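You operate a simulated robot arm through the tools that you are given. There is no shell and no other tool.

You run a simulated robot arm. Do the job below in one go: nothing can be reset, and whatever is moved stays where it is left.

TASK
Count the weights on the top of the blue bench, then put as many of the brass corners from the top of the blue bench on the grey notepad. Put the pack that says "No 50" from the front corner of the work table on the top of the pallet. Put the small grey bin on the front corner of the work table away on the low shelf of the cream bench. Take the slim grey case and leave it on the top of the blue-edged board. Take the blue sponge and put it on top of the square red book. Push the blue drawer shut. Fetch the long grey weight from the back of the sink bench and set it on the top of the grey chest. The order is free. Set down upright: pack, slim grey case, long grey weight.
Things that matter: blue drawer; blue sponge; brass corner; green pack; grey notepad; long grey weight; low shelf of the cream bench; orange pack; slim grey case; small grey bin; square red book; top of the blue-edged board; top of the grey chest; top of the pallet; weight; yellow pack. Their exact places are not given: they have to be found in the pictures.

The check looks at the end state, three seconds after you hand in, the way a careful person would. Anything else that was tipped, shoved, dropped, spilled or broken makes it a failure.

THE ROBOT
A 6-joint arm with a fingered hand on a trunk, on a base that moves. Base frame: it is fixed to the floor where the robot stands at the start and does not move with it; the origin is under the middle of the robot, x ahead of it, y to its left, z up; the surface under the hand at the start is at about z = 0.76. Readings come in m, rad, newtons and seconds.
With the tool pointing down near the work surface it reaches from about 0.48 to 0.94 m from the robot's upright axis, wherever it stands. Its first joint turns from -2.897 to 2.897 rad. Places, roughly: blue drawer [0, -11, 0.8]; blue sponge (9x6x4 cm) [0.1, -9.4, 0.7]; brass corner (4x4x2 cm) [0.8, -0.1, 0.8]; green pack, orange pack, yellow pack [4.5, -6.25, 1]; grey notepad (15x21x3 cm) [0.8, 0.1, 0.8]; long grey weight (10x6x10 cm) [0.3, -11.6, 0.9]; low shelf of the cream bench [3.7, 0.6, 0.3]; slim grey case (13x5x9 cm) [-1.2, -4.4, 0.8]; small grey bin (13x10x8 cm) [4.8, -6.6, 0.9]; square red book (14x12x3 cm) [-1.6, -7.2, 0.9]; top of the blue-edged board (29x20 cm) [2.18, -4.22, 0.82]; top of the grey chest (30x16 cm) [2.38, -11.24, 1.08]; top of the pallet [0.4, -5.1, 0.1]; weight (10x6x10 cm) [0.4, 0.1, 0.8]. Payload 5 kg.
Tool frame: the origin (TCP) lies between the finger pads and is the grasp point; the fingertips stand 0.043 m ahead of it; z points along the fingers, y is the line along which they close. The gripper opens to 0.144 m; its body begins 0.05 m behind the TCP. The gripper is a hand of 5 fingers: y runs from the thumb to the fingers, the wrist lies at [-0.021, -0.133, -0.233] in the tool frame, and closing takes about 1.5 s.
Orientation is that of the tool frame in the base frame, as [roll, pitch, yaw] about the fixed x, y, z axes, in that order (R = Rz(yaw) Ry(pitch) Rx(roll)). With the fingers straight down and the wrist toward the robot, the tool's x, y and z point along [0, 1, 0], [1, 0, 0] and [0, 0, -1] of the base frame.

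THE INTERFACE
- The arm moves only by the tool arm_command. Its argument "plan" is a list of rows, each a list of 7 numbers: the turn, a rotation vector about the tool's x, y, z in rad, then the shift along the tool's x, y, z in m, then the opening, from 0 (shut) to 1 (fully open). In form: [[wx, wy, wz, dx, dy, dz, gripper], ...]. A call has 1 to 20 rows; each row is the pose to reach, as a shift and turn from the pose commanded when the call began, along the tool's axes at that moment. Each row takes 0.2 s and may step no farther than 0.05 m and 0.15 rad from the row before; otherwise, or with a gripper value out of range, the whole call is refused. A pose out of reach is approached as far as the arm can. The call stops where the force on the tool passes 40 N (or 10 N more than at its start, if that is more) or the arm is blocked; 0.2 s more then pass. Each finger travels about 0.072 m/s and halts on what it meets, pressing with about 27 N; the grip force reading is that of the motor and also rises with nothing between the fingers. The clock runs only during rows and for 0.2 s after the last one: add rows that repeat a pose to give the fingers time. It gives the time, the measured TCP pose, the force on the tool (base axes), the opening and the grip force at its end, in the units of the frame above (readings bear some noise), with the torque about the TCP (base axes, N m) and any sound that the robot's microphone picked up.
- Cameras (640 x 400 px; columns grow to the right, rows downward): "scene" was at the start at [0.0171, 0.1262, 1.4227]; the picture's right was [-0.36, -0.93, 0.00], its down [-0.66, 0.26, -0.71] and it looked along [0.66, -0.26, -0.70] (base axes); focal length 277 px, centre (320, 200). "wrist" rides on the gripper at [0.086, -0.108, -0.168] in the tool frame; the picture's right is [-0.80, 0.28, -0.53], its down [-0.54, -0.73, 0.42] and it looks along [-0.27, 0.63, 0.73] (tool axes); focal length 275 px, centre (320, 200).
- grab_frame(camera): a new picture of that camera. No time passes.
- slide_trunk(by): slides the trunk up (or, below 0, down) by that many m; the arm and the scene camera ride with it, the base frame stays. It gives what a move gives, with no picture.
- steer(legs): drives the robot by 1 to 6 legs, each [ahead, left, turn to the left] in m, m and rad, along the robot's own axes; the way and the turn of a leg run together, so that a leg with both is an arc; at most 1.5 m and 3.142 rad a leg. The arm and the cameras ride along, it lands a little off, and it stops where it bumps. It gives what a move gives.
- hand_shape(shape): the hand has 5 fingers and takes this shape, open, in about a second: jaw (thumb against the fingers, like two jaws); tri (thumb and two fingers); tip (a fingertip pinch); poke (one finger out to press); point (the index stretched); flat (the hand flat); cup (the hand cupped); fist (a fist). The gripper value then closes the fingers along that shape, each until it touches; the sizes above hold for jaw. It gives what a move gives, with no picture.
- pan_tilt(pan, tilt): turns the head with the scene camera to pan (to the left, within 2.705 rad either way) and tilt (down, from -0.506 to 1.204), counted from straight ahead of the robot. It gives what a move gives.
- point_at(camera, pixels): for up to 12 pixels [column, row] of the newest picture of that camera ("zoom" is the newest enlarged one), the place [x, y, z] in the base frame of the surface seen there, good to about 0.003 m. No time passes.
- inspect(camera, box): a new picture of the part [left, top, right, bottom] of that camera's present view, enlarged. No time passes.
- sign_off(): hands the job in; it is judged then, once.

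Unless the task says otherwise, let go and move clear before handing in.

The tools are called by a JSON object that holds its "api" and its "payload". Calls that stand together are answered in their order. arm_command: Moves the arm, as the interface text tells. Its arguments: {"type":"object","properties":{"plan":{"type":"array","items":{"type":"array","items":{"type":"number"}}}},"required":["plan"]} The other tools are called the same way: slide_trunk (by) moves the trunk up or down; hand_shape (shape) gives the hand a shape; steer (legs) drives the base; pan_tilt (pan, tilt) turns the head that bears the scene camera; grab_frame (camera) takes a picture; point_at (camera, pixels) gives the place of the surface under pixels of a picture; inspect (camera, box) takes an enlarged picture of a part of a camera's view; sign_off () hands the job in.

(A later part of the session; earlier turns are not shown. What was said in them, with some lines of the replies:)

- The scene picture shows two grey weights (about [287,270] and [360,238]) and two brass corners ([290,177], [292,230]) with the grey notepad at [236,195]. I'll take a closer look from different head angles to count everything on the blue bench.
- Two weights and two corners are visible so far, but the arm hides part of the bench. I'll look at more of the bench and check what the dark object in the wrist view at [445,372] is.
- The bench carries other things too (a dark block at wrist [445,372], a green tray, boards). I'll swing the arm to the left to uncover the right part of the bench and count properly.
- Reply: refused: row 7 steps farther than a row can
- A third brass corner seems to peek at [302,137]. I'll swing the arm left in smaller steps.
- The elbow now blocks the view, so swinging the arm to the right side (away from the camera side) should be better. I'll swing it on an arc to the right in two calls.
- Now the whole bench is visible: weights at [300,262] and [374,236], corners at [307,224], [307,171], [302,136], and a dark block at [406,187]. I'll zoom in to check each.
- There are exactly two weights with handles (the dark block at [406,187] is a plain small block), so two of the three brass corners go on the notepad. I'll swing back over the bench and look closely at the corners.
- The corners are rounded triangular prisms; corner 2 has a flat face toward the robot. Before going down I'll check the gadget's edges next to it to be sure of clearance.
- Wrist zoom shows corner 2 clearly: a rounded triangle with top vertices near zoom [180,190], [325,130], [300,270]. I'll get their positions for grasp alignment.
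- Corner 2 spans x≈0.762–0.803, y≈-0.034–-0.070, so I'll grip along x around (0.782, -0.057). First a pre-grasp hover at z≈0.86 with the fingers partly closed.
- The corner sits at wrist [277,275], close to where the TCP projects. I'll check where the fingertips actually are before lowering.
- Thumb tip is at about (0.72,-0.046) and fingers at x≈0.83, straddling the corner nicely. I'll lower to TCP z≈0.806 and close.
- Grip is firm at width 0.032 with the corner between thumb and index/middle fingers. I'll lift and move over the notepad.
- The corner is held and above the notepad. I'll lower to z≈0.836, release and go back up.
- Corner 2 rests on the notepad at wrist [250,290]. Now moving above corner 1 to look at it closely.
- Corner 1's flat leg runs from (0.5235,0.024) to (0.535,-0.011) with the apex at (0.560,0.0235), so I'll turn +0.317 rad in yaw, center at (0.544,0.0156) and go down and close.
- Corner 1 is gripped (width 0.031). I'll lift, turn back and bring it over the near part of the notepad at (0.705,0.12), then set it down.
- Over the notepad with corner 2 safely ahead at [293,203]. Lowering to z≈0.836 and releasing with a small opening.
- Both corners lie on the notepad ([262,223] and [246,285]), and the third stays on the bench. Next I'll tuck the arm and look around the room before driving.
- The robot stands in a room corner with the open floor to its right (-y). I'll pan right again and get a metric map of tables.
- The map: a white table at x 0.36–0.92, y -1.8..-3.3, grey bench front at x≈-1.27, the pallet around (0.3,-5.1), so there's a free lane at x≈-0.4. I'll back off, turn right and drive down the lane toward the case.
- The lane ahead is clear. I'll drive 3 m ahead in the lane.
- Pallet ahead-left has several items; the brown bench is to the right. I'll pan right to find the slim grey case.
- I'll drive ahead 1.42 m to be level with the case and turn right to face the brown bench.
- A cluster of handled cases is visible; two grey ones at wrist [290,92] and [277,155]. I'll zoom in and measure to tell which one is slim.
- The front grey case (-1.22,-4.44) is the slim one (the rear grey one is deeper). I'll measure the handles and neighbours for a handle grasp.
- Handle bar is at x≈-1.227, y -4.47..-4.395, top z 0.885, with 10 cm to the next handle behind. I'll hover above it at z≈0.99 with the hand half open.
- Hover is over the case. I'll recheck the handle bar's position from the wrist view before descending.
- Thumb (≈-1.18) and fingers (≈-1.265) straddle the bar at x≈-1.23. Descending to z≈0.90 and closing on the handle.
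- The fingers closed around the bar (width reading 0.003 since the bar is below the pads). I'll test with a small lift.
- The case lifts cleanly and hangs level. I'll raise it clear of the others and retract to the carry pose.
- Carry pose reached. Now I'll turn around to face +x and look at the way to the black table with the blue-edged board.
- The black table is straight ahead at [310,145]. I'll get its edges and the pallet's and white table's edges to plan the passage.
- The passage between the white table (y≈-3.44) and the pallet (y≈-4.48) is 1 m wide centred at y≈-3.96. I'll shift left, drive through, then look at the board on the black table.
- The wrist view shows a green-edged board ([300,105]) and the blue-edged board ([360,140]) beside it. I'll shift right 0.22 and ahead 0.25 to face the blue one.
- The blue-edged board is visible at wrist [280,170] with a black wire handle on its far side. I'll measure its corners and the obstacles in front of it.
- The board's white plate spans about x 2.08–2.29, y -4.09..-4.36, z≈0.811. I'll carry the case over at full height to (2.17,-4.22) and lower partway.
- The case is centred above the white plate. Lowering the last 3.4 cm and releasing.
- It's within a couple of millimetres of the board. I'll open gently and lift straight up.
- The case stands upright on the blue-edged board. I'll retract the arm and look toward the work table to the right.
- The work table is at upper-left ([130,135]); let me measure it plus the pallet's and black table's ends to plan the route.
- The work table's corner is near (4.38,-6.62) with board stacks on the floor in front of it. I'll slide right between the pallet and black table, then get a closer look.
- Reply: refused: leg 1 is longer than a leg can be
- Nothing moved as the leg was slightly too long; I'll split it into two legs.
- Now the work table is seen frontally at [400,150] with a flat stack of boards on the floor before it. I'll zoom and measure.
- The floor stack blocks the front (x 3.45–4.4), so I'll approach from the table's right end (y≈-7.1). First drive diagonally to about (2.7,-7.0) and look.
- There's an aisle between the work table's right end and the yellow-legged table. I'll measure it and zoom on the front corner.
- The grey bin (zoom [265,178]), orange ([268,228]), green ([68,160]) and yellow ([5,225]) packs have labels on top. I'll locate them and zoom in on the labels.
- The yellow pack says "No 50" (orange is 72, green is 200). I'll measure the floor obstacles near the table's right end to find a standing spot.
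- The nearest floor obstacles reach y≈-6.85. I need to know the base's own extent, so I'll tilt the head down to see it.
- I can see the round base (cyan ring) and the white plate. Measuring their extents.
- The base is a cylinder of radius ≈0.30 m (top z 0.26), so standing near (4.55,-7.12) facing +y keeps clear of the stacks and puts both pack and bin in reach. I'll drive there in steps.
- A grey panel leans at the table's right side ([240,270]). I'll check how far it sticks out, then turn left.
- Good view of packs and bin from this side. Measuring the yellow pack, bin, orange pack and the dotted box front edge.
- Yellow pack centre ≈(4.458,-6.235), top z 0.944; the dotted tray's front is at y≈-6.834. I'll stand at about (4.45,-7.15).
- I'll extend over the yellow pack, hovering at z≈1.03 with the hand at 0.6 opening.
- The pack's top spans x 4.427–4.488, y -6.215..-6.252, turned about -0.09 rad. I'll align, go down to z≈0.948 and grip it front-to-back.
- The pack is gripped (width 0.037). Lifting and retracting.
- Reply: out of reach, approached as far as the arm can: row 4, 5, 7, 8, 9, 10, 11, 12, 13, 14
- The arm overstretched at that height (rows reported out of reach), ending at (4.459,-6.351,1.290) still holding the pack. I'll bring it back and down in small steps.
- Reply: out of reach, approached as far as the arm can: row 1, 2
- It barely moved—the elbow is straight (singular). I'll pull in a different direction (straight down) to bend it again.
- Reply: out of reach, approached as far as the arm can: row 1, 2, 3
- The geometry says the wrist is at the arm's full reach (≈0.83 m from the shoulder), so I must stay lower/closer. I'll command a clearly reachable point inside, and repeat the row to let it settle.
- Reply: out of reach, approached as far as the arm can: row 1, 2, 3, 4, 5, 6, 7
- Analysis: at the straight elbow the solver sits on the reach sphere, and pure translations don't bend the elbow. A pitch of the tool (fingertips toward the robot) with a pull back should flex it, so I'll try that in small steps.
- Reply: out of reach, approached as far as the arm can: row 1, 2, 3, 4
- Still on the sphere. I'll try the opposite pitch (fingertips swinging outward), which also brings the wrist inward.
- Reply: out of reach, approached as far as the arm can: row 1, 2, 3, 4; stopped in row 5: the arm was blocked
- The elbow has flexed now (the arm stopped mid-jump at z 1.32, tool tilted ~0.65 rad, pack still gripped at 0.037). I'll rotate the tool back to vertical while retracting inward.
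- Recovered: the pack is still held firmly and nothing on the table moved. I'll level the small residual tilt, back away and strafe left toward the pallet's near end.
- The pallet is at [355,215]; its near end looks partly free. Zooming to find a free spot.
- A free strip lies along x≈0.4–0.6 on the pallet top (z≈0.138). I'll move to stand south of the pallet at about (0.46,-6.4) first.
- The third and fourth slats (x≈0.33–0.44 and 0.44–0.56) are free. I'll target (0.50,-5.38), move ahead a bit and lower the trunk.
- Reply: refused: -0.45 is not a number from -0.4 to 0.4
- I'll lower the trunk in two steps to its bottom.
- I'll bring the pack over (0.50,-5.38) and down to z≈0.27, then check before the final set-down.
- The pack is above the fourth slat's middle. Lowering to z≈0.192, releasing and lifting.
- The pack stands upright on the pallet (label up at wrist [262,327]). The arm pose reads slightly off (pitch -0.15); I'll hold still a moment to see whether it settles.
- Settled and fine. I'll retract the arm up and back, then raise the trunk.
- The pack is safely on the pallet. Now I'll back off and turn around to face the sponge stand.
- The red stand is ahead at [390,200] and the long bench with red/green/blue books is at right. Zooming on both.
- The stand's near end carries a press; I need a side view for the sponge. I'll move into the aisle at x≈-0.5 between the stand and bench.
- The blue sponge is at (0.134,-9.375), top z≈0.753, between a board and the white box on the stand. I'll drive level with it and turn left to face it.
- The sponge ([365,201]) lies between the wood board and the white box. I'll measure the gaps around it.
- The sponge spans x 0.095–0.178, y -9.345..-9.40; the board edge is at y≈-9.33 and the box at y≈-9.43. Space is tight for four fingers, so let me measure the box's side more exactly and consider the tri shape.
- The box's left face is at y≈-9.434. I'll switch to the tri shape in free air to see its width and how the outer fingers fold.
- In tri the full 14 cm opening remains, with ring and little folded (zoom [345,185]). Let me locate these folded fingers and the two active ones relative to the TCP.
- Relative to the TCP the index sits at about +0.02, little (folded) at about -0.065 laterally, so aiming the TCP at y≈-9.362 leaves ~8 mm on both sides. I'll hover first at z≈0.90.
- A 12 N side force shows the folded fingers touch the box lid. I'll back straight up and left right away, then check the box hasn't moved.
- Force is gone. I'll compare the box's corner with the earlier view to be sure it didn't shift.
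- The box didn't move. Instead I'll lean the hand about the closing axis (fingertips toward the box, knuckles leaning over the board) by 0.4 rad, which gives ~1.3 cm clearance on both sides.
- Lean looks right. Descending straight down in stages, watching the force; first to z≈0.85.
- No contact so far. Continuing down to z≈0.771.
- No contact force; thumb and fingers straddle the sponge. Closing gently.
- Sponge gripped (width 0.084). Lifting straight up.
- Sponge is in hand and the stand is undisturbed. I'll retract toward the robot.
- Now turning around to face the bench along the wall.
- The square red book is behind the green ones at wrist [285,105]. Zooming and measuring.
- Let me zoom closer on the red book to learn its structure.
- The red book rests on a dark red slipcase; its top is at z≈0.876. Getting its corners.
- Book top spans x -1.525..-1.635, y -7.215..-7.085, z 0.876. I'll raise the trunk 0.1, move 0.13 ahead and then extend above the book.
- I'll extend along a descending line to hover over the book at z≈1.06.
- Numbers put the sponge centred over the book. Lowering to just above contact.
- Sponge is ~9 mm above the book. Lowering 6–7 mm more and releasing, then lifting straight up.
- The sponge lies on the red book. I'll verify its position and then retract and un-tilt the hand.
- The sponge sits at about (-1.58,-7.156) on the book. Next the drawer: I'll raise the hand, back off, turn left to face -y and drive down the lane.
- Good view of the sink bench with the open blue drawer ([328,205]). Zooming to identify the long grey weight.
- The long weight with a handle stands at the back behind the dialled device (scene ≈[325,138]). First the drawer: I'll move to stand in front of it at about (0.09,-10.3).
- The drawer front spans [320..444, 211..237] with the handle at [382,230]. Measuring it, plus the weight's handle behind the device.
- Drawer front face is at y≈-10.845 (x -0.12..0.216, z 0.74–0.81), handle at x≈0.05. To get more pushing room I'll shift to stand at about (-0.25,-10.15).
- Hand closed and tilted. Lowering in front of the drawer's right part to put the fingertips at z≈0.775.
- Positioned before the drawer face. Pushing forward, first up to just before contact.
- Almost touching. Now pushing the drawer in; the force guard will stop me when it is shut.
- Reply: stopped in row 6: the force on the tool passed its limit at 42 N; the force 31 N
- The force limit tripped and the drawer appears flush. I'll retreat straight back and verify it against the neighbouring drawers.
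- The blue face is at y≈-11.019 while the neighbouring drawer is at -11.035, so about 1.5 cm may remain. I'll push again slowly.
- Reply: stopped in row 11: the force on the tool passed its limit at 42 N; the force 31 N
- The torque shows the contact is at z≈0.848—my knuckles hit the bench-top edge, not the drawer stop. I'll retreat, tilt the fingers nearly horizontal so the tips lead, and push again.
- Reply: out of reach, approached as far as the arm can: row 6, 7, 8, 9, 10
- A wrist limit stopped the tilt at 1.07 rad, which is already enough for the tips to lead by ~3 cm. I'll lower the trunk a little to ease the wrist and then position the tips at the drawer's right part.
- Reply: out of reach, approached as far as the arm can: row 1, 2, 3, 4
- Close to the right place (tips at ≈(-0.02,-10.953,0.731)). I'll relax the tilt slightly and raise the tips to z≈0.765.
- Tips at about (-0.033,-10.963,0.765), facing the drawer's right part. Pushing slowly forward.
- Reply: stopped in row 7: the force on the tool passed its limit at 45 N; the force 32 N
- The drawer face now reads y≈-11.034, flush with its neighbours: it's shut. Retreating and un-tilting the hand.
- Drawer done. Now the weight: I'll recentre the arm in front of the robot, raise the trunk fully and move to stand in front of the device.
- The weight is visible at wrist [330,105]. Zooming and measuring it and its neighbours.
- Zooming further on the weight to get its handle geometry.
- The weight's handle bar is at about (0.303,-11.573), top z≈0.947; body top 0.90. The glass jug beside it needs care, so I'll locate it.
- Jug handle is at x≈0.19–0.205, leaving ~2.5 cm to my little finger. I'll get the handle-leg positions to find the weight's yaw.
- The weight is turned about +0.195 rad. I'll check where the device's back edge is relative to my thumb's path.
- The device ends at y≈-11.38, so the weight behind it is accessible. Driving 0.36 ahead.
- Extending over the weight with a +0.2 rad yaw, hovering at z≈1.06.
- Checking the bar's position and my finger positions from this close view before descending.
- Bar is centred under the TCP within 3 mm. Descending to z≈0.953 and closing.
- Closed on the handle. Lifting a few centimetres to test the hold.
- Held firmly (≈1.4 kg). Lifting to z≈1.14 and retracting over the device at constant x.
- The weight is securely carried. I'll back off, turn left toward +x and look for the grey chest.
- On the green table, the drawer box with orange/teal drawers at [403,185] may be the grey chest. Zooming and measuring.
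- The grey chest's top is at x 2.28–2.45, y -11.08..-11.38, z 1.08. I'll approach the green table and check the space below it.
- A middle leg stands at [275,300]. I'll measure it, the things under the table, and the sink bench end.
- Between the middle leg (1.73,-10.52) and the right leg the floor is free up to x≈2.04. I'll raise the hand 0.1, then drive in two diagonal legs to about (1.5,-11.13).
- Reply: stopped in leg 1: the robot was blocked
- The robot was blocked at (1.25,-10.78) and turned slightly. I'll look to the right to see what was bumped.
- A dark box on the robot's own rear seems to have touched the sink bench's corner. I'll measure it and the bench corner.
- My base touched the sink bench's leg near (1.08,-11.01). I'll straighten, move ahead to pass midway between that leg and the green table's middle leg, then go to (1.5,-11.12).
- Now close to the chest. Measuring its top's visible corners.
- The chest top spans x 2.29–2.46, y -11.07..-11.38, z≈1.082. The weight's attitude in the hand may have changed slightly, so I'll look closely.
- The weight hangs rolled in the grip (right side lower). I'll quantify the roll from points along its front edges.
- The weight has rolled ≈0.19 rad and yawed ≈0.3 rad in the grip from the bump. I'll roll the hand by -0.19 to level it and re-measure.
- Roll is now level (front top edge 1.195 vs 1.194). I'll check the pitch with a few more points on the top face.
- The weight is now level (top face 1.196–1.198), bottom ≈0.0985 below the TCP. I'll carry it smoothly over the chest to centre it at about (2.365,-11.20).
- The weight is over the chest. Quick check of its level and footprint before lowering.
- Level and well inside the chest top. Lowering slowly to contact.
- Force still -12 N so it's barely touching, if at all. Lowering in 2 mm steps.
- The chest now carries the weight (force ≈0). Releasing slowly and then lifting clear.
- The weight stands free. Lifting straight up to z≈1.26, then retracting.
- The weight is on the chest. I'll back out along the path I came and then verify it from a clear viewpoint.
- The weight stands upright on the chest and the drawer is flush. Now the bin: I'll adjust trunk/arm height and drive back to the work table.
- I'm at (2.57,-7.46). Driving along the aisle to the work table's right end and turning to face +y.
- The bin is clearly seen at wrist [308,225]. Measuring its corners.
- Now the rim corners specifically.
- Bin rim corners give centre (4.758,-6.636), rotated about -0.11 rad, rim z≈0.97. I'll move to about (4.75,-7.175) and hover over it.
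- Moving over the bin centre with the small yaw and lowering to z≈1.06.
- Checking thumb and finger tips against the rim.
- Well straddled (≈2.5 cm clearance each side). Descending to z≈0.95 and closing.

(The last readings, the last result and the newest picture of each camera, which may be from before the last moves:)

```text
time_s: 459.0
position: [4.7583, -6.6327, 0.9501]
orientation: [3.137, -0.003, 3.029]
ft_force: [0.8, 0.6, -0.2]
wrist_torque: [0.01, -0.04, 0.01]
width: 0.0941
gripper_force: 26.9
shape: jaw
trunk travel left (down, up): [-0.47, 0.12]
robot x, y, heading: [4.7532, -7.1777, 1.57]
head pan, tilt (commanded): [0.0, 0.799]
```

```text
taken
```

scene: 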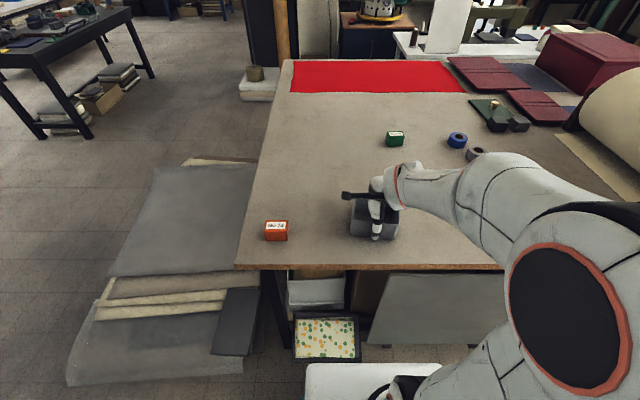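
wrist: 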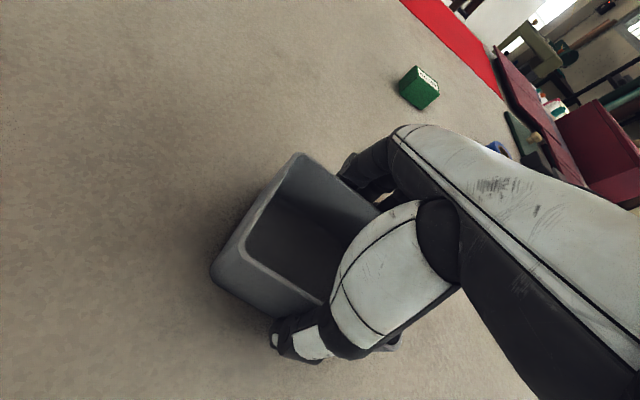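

Bin gripped (width 0.094). Lifting it.

{"api": "arm_command", "payload": {"plan": [[0, 0, 0, 0, 0, -0.02, 0.4], [0, 0, 0, 0, 0, -0.06, 0.4], [0, 0, 0, 0, 0, -0.1, 0.4], [0, 0, 0, 0, 0, -0.14, 0.4], [0, 0, 0, 0, 0, -0.18, 0.4], [0, 0, 0, 0, 0, -0.22, 0.4], [0, 0, 0, 0, -0.01, -0.26, 0.4], [0, 0, 0, 0, -0.02, -0.28, 0.4]]}}

{"api": "grab_frame", "payload": {"camera": "wrist"}}

{"api": "grab_frame", "payload": {"camera": "scene"}}

```text
time_s: 460.8
position: [4.7561, -6.6568, 1.2301]
orientation: [3.137, 0.0, 3.03]
ft_force: [-0.6, 0.3, -1.4]
wrist_torque: [-0.01, -0.01, 0.01]
width: 0.094
gripper_force: 27.2
shape: jaw
trunk travel left (down, up): [-0.47, 0.12]
robot x, y, heading: [4.7556, -7.1809, 1.577]
head pan, tilt (commanded): [0.0, 0.799]
```

```text
taken
```

wrist: 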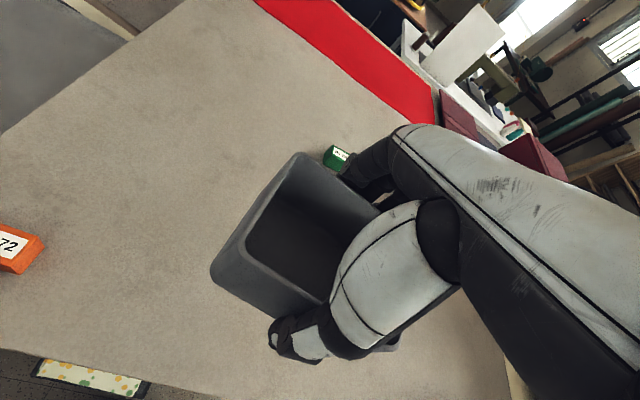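

```text
taken
```

scene: 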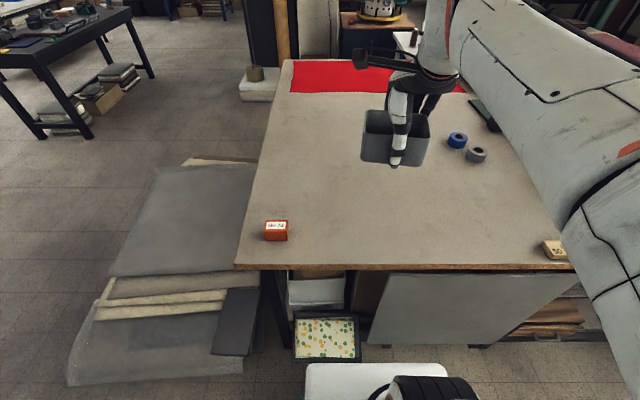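

Bin secured. I'll back out, strafe left and head north (+y) between the black table and the floor stack.

{"api": "steer", "payload": {"legs": [[-0.22, 0, 0], [0, 0.95, 0], [0, 0.9, 0]]}}

{"api": "pan_tilt", "payload": {"pan": 0.1, "tilt": 0.35}}

{"api": "grab_frame", "payload": {"camera": "scene"}}

```text
time_s: 471.3
position: [2.9143, -6.8795, 1.231]
orientation: [3.138, -0.002, 3.031]
ft_force: [0.4, 0.4, -0.6]
wrist_torque: [0.01, 0.02, 0.02]
width: 0.0939
gripper_force: 27.2
shape: jaw
trunk travel left (down, up): [-0.47, 0.12]
robot x, y, heading: [2.9138, -7.4041, 1.574]
head pan, tilt (commanded): [0.0, 0.799]
```

```text
time_s: 472.2
position: [2.9135, -6.8784, 1.2302]
orientation: [3.139, -0.002, 3.031]
ft_force: [0.0, 0.4, -0.6]
wrist_torque: [0.0, 0.0, 0.02]
width: 0.0938
gripper_force: 27.6
shape: jaw
trunk travel left (down, up): [-0.47, 0.12]
robot x, y, heading: [2.9133, -7.4026, 1.576]
head pan, tilt (commanded): [0.099, 0.351]
```

```text
taken
```

scene: 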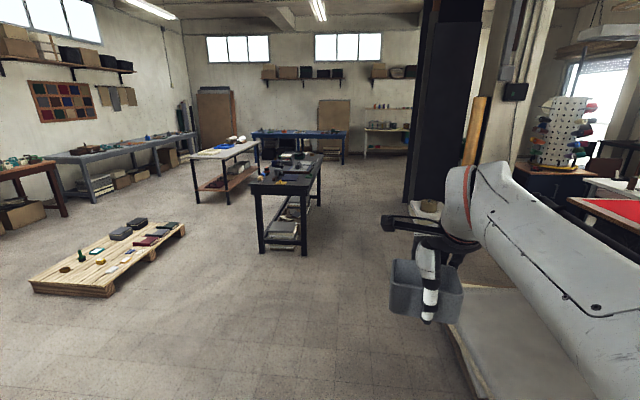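

The gap between the black table ([300,200]) and the pillar ([430,200]) leads to the cream bench at [387,135]. Measuring.

{"api": "point_at", "payload": {"camera": "scene", "pixels": [[322, 190], [310, 250], [405, 203], [418, 218], [385, 155], [365, 155], [410, 130], [345, 160], [340, 185], [370, 200], [455, 340], [390, 128]]}}

{"api": "inspect", "payload": {"camera": "scene", "box": [330, 90, 450, 230]}}

```text
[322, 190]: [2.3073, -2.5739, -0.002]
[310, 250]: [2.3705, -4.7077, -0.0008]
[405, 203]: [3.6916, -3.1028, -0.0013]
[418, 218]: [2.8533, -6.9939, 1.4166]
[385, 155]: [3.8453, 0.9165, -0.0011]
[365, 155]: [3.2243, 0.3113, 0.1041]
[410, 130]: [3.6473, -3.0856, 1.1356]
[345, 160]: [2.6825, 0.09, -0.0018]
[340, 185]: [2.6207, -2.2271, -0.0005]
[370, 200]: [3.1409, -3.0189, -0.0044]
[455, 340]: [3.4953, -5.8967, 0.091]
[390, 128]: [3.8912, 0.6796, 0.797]
```

```text
2.86 times, centred on (390, 160) of scene
```

zoom: 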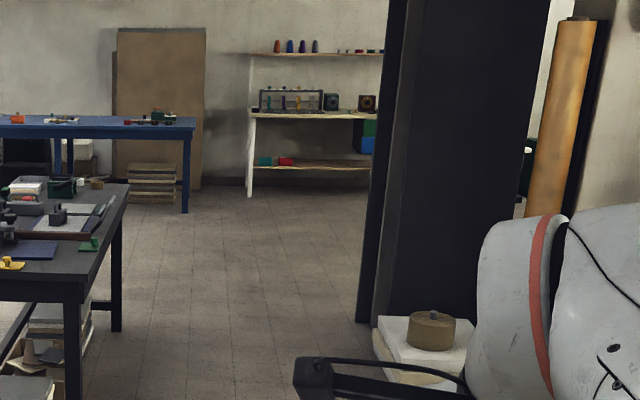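

Clear lane at x≈2.93. Driving north about 5.6 m.

{"api": "steer", "payload": {"legs": [[1.4, -0.02, 0], [1.4, -0.02, 0], [1.4, 0, 0], [1.4, 0, 0]]}}

{"api": "pan_tilt", "payload": {"pan": -0.25, "tilt": 0.45}}

{"api": "grab_frame", "payload": {"camera": "scene"}}

```text
time_s: 499.0
position: [2.8697, -1.2694, 1.2294]
orientation: [3.137, -0.003, 3.051]
ft_force: [0.1, 0.4, -0.4]
wrist_torque: [0.02, 0.0, 0.01]
width: 0.0939
gripper_force: 27.2
shape: jaw
trunk travel left (down, up): [-0.47, 0.12]
robot x, y, heading: [2.8775, -1.7934, 1.587]
head pan, tilt (commanded): [0.099, 0.351]
```

```text
time_s: 499.8
position: [2.8677, -1.2711, 1.2289]
orientation: [3.139, -0.001, 3.051]
ft_force: [0.2, 0.2, -0.6]
wrist_torque: [0.0, -0.02, 0.04]
width: 0.0938
gripper_force: 26.9
shape: jaw
trunk travel left (down, up): [-0.47, 0.12]
robot x, y, heading: [2.8788, -1.7972, 1.593]
head pan, tilt (commanded): [-0.25, 0.45]
```

```text
taken
```

scene: 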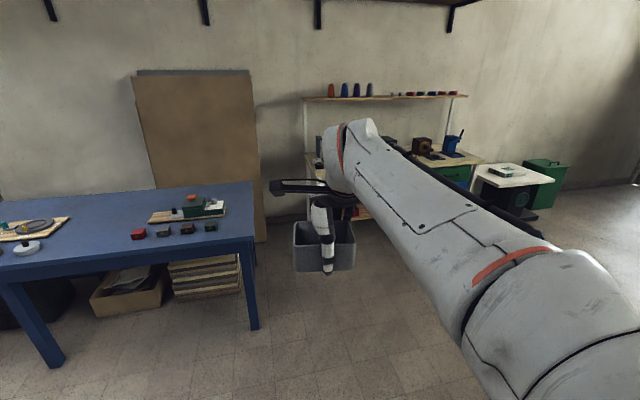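

I'll strafe right to line up with the cream bench and look at its low shelf.

{"api": "steer", "payload": {"legs": [[0.5, -0.75, -0.02]]}}

{"api": "pan_tilt", "payload": {"pan": 0.0, "tilt": 0.6}}

{"api": "grab_frame", "payload": {"camera": "scene"}}

{"api": "grab_frame", "payload": {"camera": "wrist"}}

```text
time_s: 504.5
position: [3.622, -0.762, 1.2305]
orientation: [3.139, -0.001, 3.028]
ft_force: [-0.4, 0.5, -0.5]
wrist_torque: [-0.01, -0.02, 0.0]
width: 0.094
gripper_force: 26.9
shape: jaw
trunk travel left (down, up): [-0.47, 0.12]
robot x, y, heading: [3.6185, -1.286, 1.573]
head pan, tilt (commanded): [-0.25, 0.45]
```

```text
time_s: 505.3
position: [3.6229, -0.7616, 1.2292]
orientation: [3.137, -0.001, 3.027]
ft_force: [0.0, 0.0, -1.0]
wrist_torque: [-0.02, 0.05, 0.0]
width: 0.094
gripper_force: 26.6
shape: jaw
trunk travel left (down, up): [-0.47, 0.12]
robot x, y, heading: [3.6187, -1.285, 1.574]
head pan, tilt (commanded): [0.0, 0.6]
```

```text
taken
```

scene: 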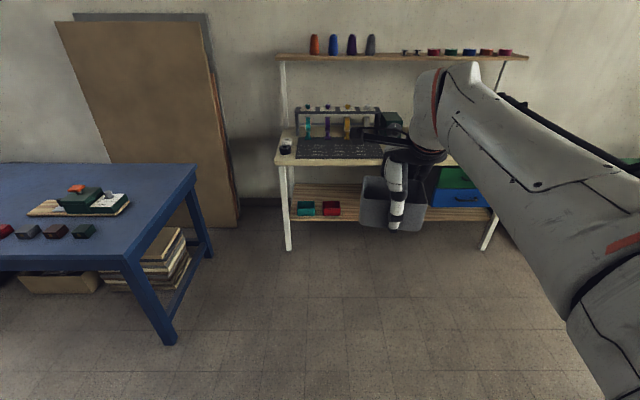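

```text
taken
```

wrist: 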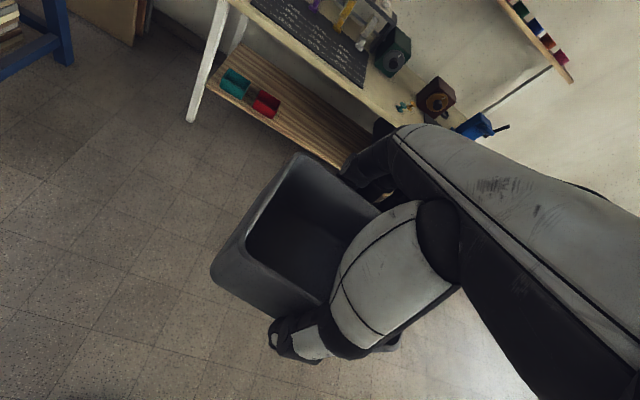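

The low shelf with teal and red boxes is visible at [330,200]. Measuring shelf and bench edges.

{"api": "point_at", "payload": {"camera": "scene", "pixels": [[300, 217], [350, 219], [330, 190], [345, 200], [455, 218], [470, 218], [290, 160], [350, 163], [306, 206], [331, 206], [287, 248], [440, 190]]}}

{"api": "point_at", "payload": {"camera": "wrist", "pixels": [[250, 95], [300, 110], [330, 155], [270, 125], [300, 145], [240, 60], [265, 105], [320, 130], [370, 85], [345, 165]]}}

{"api": "inspect", "payload": {"camera": "scene", "box": [260, 130, 520, 260]}}

```text
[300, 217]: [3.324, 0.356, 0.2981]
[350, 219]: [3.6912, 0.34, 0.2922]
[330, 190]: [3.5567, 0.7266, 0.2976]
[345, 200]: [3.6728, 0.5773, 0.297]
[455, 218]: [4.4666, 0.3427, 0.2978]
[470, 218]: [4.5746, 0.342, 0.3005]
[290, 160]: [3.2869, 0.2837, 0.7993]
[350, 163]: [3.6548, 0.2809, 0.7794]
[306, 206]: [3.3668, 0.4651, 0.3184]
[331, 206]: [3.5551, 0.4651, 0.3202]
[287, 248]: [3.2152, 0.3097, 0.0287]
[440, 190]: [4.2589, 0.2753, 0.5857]
```

```text
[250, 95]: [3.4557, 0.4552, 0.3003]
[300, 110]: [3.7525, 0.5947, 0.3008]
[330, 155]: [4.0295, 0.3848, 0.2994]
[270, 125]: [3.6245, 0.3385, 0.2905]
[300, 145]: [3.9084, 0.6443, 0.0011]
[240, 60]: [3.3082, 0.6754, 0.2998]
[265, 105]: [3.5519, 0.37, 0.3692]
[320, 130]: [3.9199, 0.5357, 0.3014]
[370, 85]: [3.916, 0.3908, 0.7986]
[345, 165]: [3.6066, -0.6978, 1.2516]
```

```text
2.46 times, centred on (390, 195) of scene
```

zoom: 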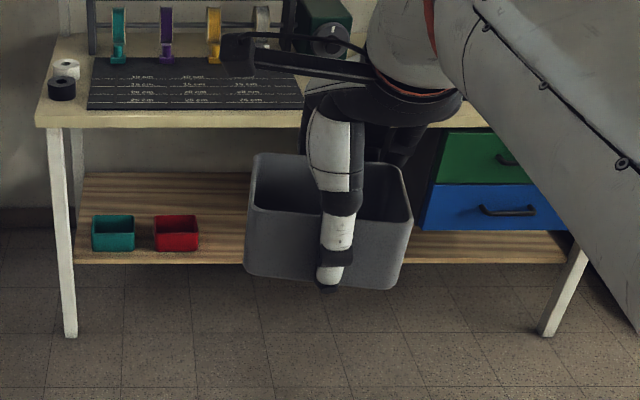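

Shelf surface z≈0.30, front edge y≈0.34, bench-top edge at y≈0.28; space at x≈3.82 is free. I'll drive to about (3.82,-0.42) and lower the trunk.

{"api": "steer", "payload": {"legs": [[0.86, -0.2, 0]]}}

{"api": "slide_trunk", "payload": {"by": -0.25}}

{"api": "slide_trunk", "payload": {"by": -0.21}}

{"api": "grab_frame", "payload": {"camera": "scene"}}

{"api": "grab_frame", "payload": {"camera": "wrist"}}

```text
time_s: 510.0
position: [3.824, 0.1038, 1.2292]
orientation: [3.137, 0.0, 3.028]
ft_force: [0.0, 0.4, -0.6]
wrist_torque: [0.02, 0.03, -0.01]
width: 0.094
gripper_force: 27.3
shape: jaw
trunk travel left (down, up): [-0.47, 0.12]
robot x, y, heading: [3.8205, -0.4206, 1.566]
head pan, tilt (commanded): [0.0, 0.6]
```

```text
time_s: 512.6
position: [3.8237, 0.1035, 0.9793]
orientation: [3.137, 0.001, 3.027]
ft_force: [0.3, 0.5, -0.8]
wrist_torque: [0.04, -0.01, -0.05]
width: 0.0935
gripper_force: 26.5
shape: jaw
trunk travel left (down, up): [-0.22, 0.37]
robot x, y, heading: [3.8236, -0.419, 1.569]
head pan, tilt (commanded): [0.0, 0.6]
```

```text
time_s: 514.8
position: [3.8242, 0.1034, 0.77]
orientation: [3.14, -0.002, 3.028]
ft_force: [0.2, 0.0, -0.3]
wrist_torque: [-0.04, -0.03, 0.0]
width: 0.0939
gripper_force: 26.6
shape: jaw
trunk travel left (down, up): [-0.01, 0.58]
robot x, y, heading: [3.8222, -0.4196, 1.569]
head pan, tilt (commanded): [0.0, 0.6]
```

```text
taken
```

scene: 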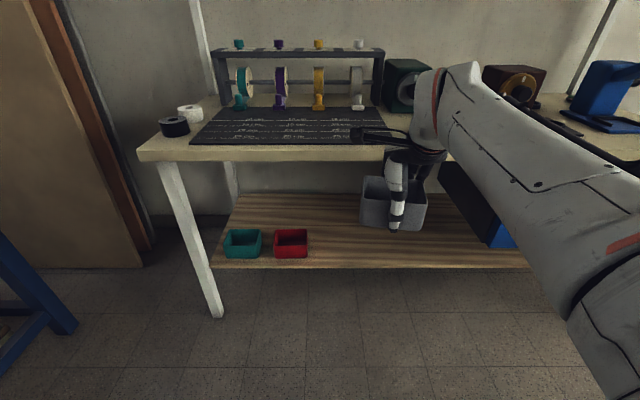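

```text
taken
```

wrist: 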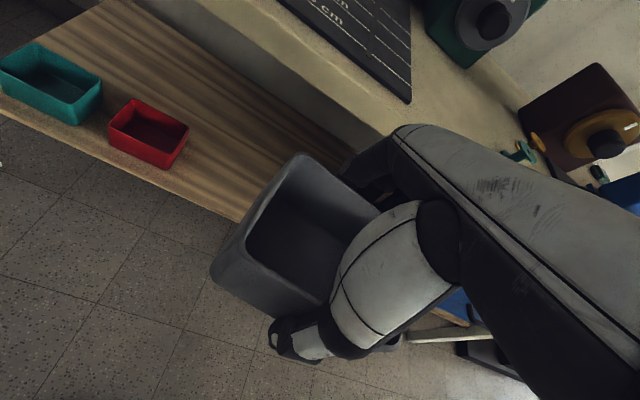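

The shelf is free there. I'll lower the bin in front of the bench first, checking the drawer unit's side as well.

{"api": "point_at", "payload": {"camera": "scene", "pixels": [[450, 170], [455, 195], [480, 235], [440, 262], [300, 266], [320, 220], [200, 155], [330, 158]]}}

{"api": "arm_command", "payload": {"plan": [[0, 0, 0, 0, 0, 0.035, 0.4], [0, 0, 0, 0, 0, 0.07, 0.4], [0, 0, 0, 0, 0, 0.105, 0.4], [0, 0, 0, 0, 0, 0.14, 0.4], [0, 0, 0, 0, 0, 0.175, 0.4], [0, 0, 0, 0, 0, 0.21, 0.4], [0, 0, 0, 0, 0, 0.245, 0.4], [0, 0, 0, 0, 0, 0.27, 0.4]]}}

{"api": "grab_frame", "payload": {"camera": "scene"}}

{"api": "grab_frame", "payload": {"camera": "wrist"}}

```text
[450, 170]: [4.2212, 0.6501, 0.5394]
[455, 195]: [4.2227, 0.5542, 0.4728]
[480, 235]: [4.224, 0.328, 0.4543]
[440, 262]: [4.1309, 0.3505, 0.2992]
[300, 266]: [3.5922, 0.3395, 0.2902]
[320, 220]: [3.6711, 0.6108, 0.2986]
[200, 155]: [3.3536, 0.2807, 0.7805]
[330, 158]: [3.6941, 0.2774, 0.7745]
```

```text
time_s: 516.6
position: [3.8228, 0.1047, 0.4982]
orientation: [3.139, -0.001, 3.027]
ft_force: [-0.3, 0.3, -0.1]
wrist_torque: [0.0, -0.03, 0.0]
width: 0.0937
gripper_force: 26.8
shape: jaw
trunk travel left (down, up): [-0.01, 0.58]
robot x, y, heading: [3.8232, -0.4191, 1.569]
head pan, tilt (commanded): [0.0, 0.6]
```

```text
taken
```

scene: 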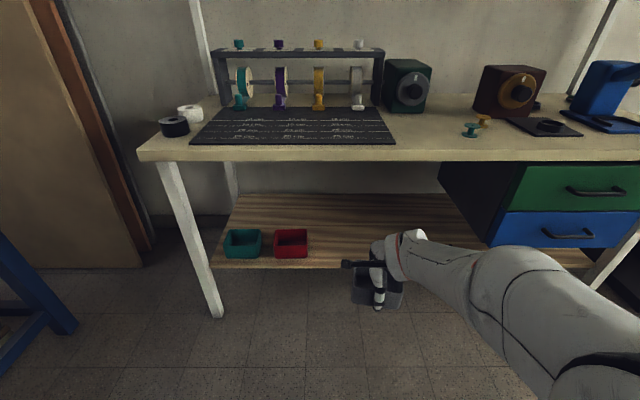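

```text
taken
```

wrist: 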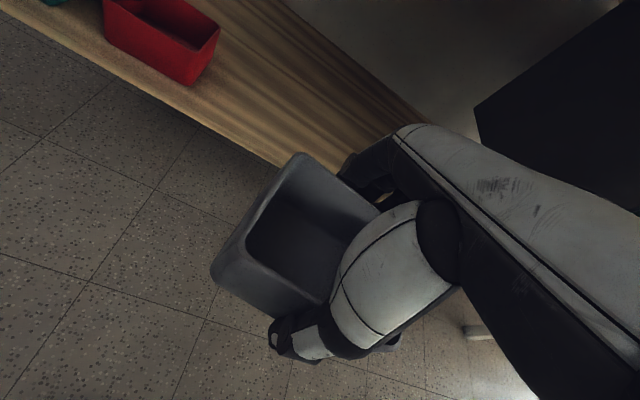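

Clear of the drawer unit (x≥4.22). Now moving forward under the bench top at z≈0.40.

{"api": "arm_command", "payload": {"plan": [[0, 0, 0, 0, 0, 0.045, 0.4], [0, 0, 0, 0.0011, 0.0099, 0.085, 0.4], [0, 0, 0, 0.0046, 0.0397, 0.098, 0.4], [0, 0, 0, 0.0091, 0.0795, 0.098, 0.4], [0, 0, 0, 0.0137, 0.1192, 0.098, 0.4], [0, 0, 0, 0.0183, 0.159, 0.098, 0.4], [0, 0, 0, 0.0229, 0.1987, 0.098, 0.4]]}}

{"api": "grab_frame", "payload": {"camera": "scene"}}

{"api": "grab_frame", "payload": {"camera": "wrist"}}

```text
time_s: 518.2
position: [3.824, 0.3054, 0.4022]
orientation: [3.141, -0.002, 3.028]
ft_force: [0.7, 1.0, -0.4]
wrist_torque: [0.02, -0.02, 0.01]
width: 0.0939
gripper_force: 27.1
shape: jaw
out of reach, approached as far as the arm can: row 2
trunk travel left (down, up): [-0.01, 0.58]
robot x, y, heading: [3.8236, -0.4195, 1.568]
head pan, tilt (commanded): [0.0, 0.6]
```

```text
taken
```

scene: 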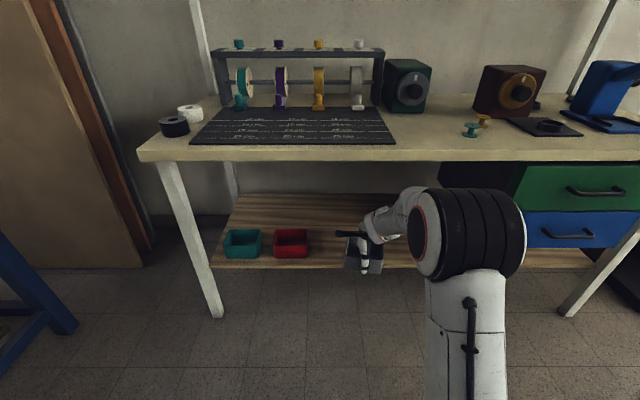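

```text
taken
```

wrist: 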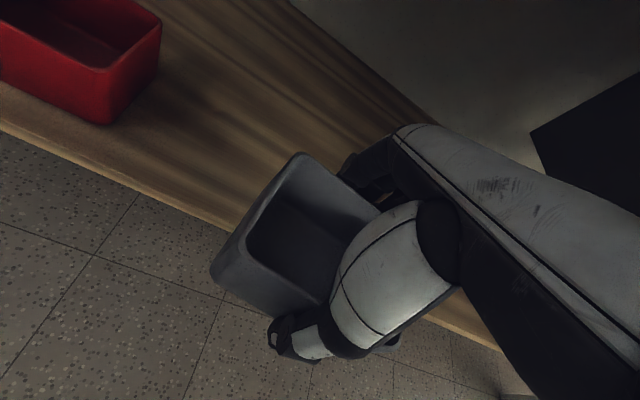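

Still clear. Moving the last 12 cm forward so the bin is fully over the shelf.

{"api": "arm_command", "payload": {"plan": [[0, 0, 0, 0.0046, 0.0397, 0, 0.4], [0, 0, 0, 0.0091, 0.0795, 0, 0.4], [0, 0, 0, 0.0143, 0.1242, 0, 0.4], [0, 0, 0, 0.0143, 0.1242, 0, 0.4]]}}

{"api": "grab_frame", "payload": {"camera": "scene"}}

{"api": "grab_frame", "payload": {"camera": "wrist"}}

```text
time_s: 519.2
position: [3.8256, 0.4298, 0.4016]
orientation: [3.139, -0.002, 3.028]
ft_force: [-0.2, 0.2, 0.2]
wrist_torque: [0.02, -0.01, -0.04]
width: 0.0935
gripper_force: 27.4
shape: jaw
trunk travel left (down, up): [-0.01, 0.58]
robot x, y, heading: [3.8265, -0.4196, 1.57]
head pan, tilt (commanded): [0.0, 0.6]
```

```text
taken
```

scene: 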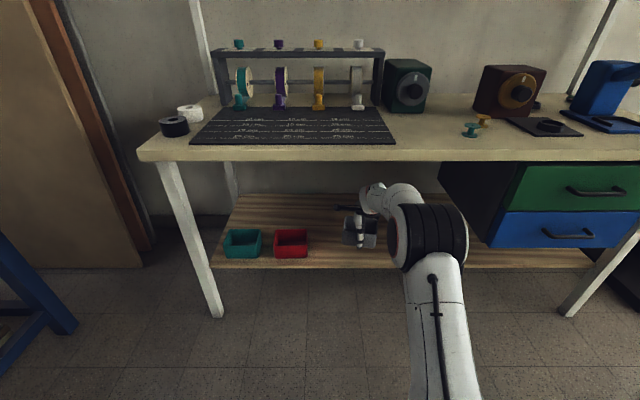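

```text
taken
```

wrist: 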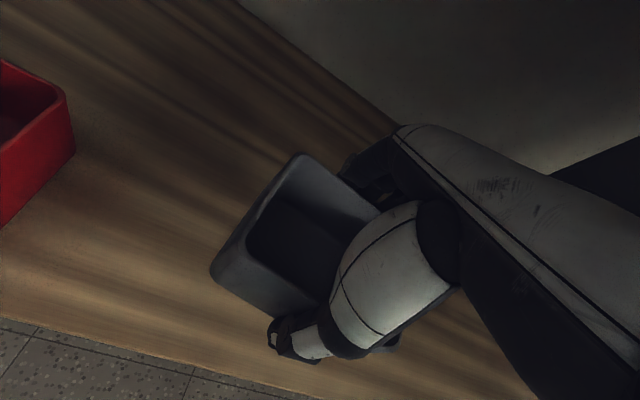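

Bin is over the shelf (y≈0.38–0.48). Lowering onto the shelf and releasing.

{"api": "arm_command", "payload": {"plan": [[0, 0, 0, 0, 0, 0.025, 0.4], [0, 0, 0, 0, 0, 0.042, 0.4], [0, 0, 0, 0, 0, 0.05, 0.4], [0, 0, 0, 0, 0, 0.05, 0.4]]}}

{"api": "grab_frame", "payload": {"camera": "wrist"}}

```text
time_s: 520.2
position: [3.8229, 0.4299, 0.352]
orientation: [3.139, -0.002, 3.027]
ft_force: [-0.1, -0.2, -0.5]
wrist_torque: [0.0, -0.01, 0.0]
width: 0.0936
gripper_force: 26.9
shape: jaw
trunk travel left (down, up): [-0.01, 0.58]
robot x, y, heading: [3.8175, -0.4157, 1.572]
head pan, tilt (commanded): [0.0, 0.6]
```

```text
taken
```

wrist: 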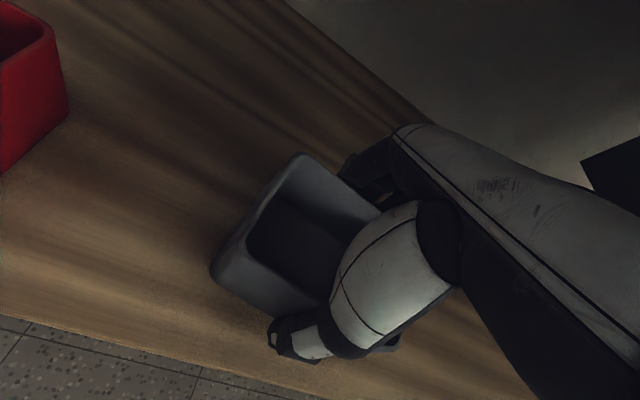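

Essentially on the shelf. Opening slowly, then rising just enough to clear the rim and backing out.

{"api": "arm_command", "payload": {"plan": [[0, 0, 0, 0, 0, 0.001, 0.55], [0, 0, 0, 0, 0, 0.001, 0.7], [0, 0, 0, 0, 0, 0.001, 0.85], [0, 0, 0, 0, 0, 0.001, 0.95], [0, 0, 0, 0, 0, 0.001, 1], [0, 0, 0, 0, 0, 0.001, 1], [0, 0, 0, 0, 0, 0.001, 1]]}}

{"api": "grab_frame", "payload": {"camera": "wrist"}}

```text
time_s: 521.8
position: [3.824, 0.4293, 0.3514]
orientation: [3.137, -0.003, 3.026]
ft_force: [-0.4, -0.6, -0.3]
wrist_torque: [-0.02, 0.01, 0.01]
width: 0.1437
gripper_force: 0.0
shape: jaw
trunk travel left (down, up): [-0.01, 0.58]
robot x, y, heading: [3.822, -0.4194, 1.566]
head pan, tilt (commanded): [0.0, 0.6]
```

```text
taken
```

wrist: 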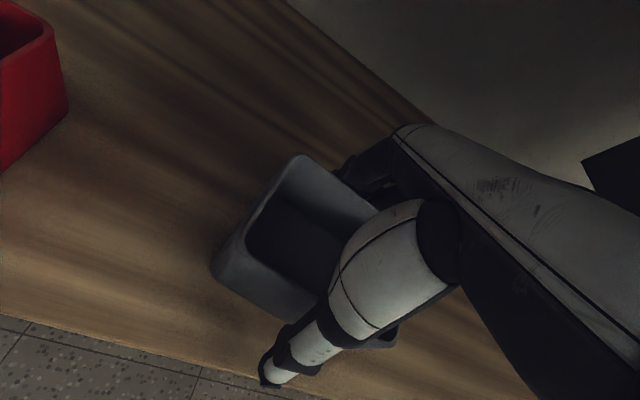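

Released. Rising 8 cm slowly.

{"api": "arm_command", "payload": {"plan": [[0, 0, 0, 0, 0, -0.025, 1], [0, 0, 0, 0, 0, -0.05, 1], [0, 0, 0, 0, 0, -0.07, 1], [0, 0, 0, 0, 0, -0.082, 1]]}}

{"api": "grab_frame", "payload": {"camera": "wrist"}}

{"api": "inspect", "payload": {"camera": "scene", "box": [300, 150, 500, 280]}}

```text
time_s: 522.8
position: [3.8225, 0.4293, 0.4349]
orientation: [3.137, 0.0, 3.028]
ft_force: [0.2, 0.4, -0.1]
wrist_torque: [-0.01, 0.02, -0.02]
width: 0.1436
gripper_force: 0.0
shape: jaw
trunk travel left (down, up): [-0.01, 0.58]
robot x, y, heading: [3.822, -0.4193, 1.57]
head pan, tilt (commanded): [0.0, 0.6]
```

```text
taken
```

wrist: 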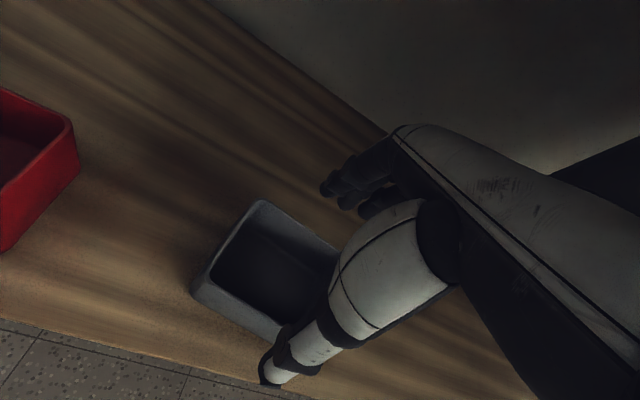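

```text
3.08 times, centred on (400, 215) of scene
```

zoom: 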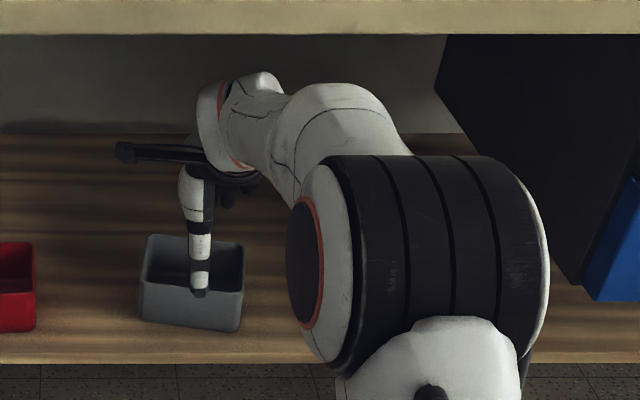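

Checking the fingertip heights against the rim before backing out.

{"api": "point_at", "payload": {"camera": "wrist", "pixels": [[328, 190], [345, 203], [365, 212], [265, 205], [320, 240], [255, 215]]}}

```text
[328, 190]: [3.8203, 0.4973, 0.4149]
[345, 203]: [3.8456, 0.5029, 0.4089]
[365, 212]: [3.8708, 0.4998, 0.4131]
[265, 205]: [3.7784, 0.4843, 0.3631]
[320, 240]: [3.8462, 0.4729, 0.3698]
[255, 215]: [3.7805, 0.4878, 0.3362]
```

Fingertips are ~2 cm above the rim. Backing out and then raising in front of the bench.

{"api": "arm_command", "payload": {"plan": [[0, 0, 0, -0.0046, -0.0397, 0, 1], [0, 0, 0, -0.0091, -0.0795, 0, 1], [0, 0, 0, -0.0137, -0.1192, 0, 1], [0, 0, 0, -0.0183, -0.159, 0, 1], [0, 0, 0, -0.0229, -0.1987, 0, 0.8], [0, 0, 0, -0.0274, -0.2384, 0, 0.6], [0, 0, 0, -0.032, -0.278, 0, 0.5], [0, 0, 0, -0.0354, -0.308, -0.02, 0.5], [0, 0, 0, -0.0366, -0.318, -0.05, 0.5], [0, 0, 0, -0.0366, -0.318, -0.09, 0.5], [0, 0, 0, -0.0366, -0.318, -0.13, 0.5], [0, 0, 0, -0.0366, -0.318, -0.17, 0.5], [0, 0, 0, -0.0366, -0.318, -0.21, 0.5], [0, 0, 0, -0.0366, -0.318, -0.25, 0.5], [0, 0, 0, -0.0366, -0.318, -0.29, 0.5], [0, 0, 0, -0.0366, -0.318, -0.33, 0.5]]}}

{"api": "grab_frame", "payload": {"camera": "scene"}}

{"api": "grab_frame", "payload": {"camera": "wrist"}}

```text
time_s: 526.2
position: [3.8225, 0.1089, 0.7639]
orientation: [3.14, -0.002, 3.026]
ft_force: [-0.6, 1.0, -0.2]
wrist_torque: [-0.02, 0.0, 0.02]
width: 0.0722
gripper_force: 0.1
shape: jaw
trunk travel left (down, up): [-0.01, 0.58]
robot x, y, heading: [3.8232, -0.4171, 1.567]
head pan, tilt (commanded): [0.0, 0.6]
```

```text
taken
```

scene: 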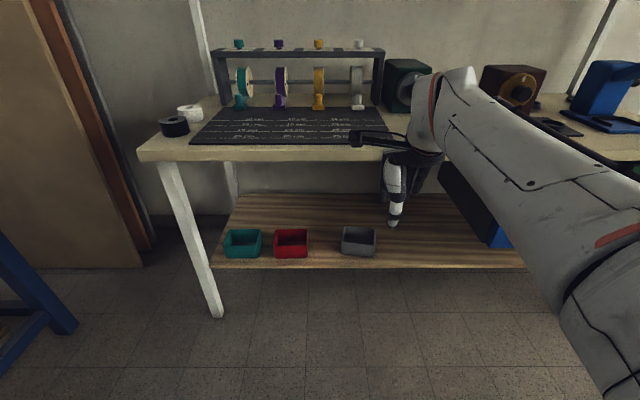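

```text
taken
```

wrist: 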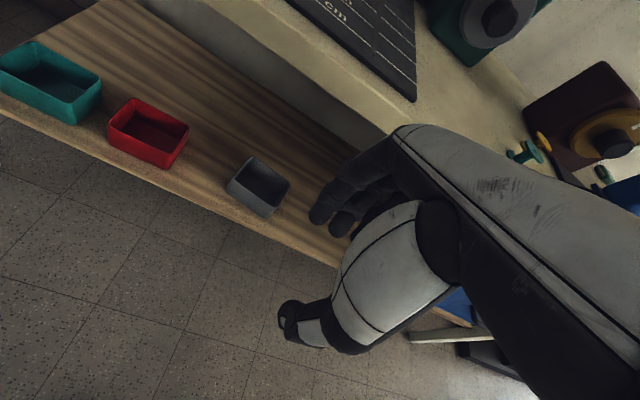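

The grey bin is on the low shelf next to the other boxes. I'll back away, raise the trunk and take a last look at the blue bench notepad before handing in.

{"api": "steer", "payload": {"legs": [[-0.6, 0, 0], [-0.3, 0.6, 0]]}}

{"api": "slide_trunk", "payload": {"by": 0.34}}

{"api": "pan_tilt", "payload": {"pan": 0.95, "tilt": 0.4}}

{"api": "grab_frame", "payload": {"camera": "scene"}}

```text
time_s: 533.0
position: [3.2185, -0.7951, 0.7638]
orientation: [3.139, 0.0, 3.026]
ft_force: [0.1, -0.4, 0.4]
wrist_torque: [0.03, 0.01, 0.03]
width: 0.0724
gripper_force: 0.1
shape: jaw
trunk travel left (down, up): [-0.01, 0.58]
robot x, y, heading: [3.2157, -1.3237, 1.564]
head pan, tilt (commanded): [0.0, 0.6]
```

```text
time_s: 536.3
position: [3.2176, -0.7945, 1.1047]
orientation: [3.138, -0.001, 3.027]
ft_force: [-0.1, -0.7, 0.7]
wrist_torque: [0.01, 0.03, -0.01]
width: 0.0725
gripper_force: 0.0
shape: jaw
trunk travel left (down, up): [-0.35, 0.24]
robot x, y, heading: [3.2192, -1.3227, 1.563]
head pan, tilt (commanded): [0.0, 0.6]
```

```text
time_s: 537.5
position: [3.2183, -0.795, 1.1031]
orientation: [3.139, 0.0, 3.027]
ft_force: [0.1, 0.5, 0.4]
wrist_torque: [0.0, 0.01, 0.02]
width: 0.0723
gripper_force: 0.1
shape: jaw
trunk travel left (down, up): [-0.35, 0.24]
robot x, y, heading: [3.2155, -1.3251, 1.571]
head pan, tilt (commanded): [0.949, 0.4]
```

```text
taken
```

scene: 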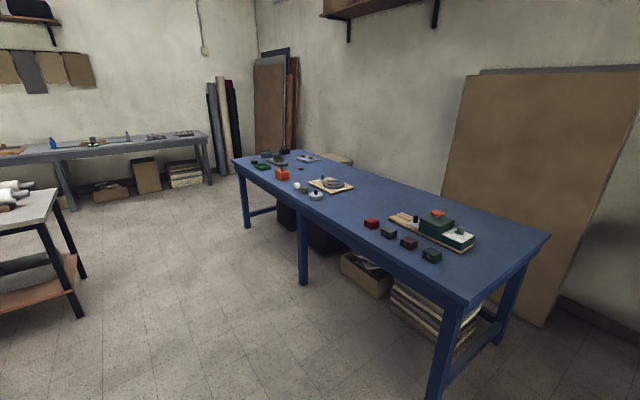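

{"api": "inspect", "payload": {"camera": "scene", "box": [235, 140, 365, 210]}}

{"api": "inspect", "payload": {"camera": "scene", "box": [270, 145, 330, 180]}}

{"api": "inspect", "payload": {"camera": "scene", "box": [350, 195, 490, 275]}}

```text
4.92 times, centred on (300, 175) of scene
```

zoom: 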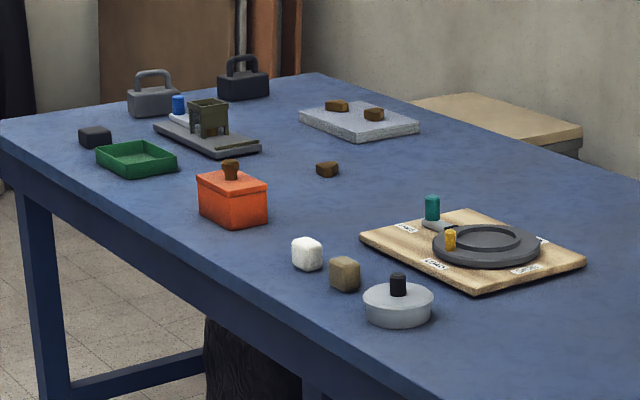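

```text
10.67 times, centred on (300, 162) of scene
```

zoom: 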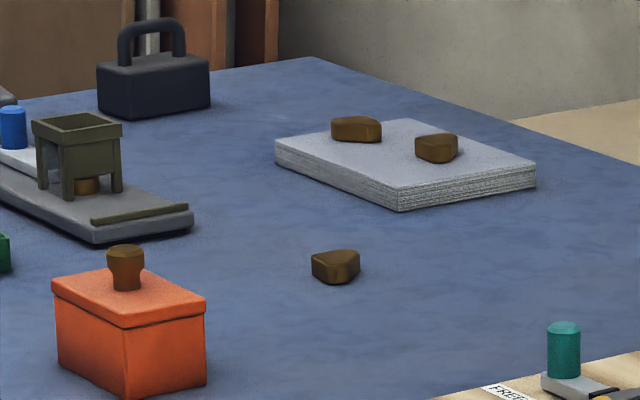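

```text
4.57 times, centred on (420, 235) of scene
```

zoom: 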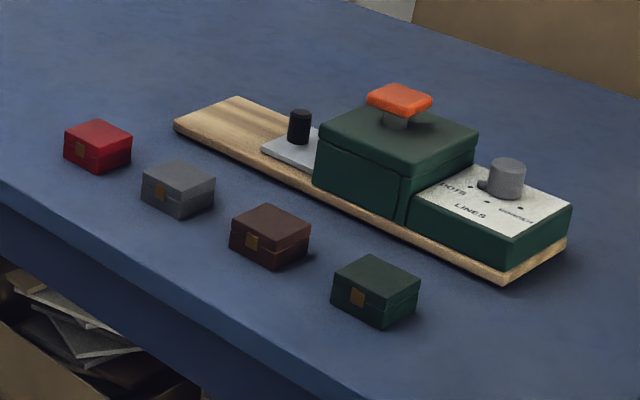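

This last look confirms two weights on the blue bench and two brass corners on the notepad, with the third left in place. The other jobs were checked at their places, and my hand is open and clear, so I'm handing in.

{"api": "sign_off", "payload": {}}

```text
The job is handed in.
```

All seven jobs are done and handed in; I don't have the result of the check.

| Job | Result |
|---|---|
| **Brass corners** | I counted two weights on the blue bench, so two of the three corners are on the grey notepad. The third stays where it was. |
| **Pack** | The pack that says "No 50" is the yellow one. It stands upright on the pallet. |
| **Small grey bin** | On the low shelf of the cream bench, to the right of the red box. |
| **Slim grey case** | Upright on the blue-edged board. |
| **Blue sponge** | Flat on top of the square red book. |
| **Blue drawer** | Shut and flush with its neighbour. My first two pushes stopped about 1.5 cm short because my knuckles hit the bench edge, so I pushed again with the fingertips. |
| **Long grey weight** | Upright on the grey chest. |

Two contacts along the way might matter to the check:
- **White box beside the sponge:** my folded fingers pressed its lid with about 12 N. I compared its position before and after, and it had not moved.
- **Driving with the long weight:** the robot was blocked, most likely by a leg of the sink bench. The weight tilted in my grip, and I levelled it before setting it down. Nothing on the bench looked disturbed afterwards.
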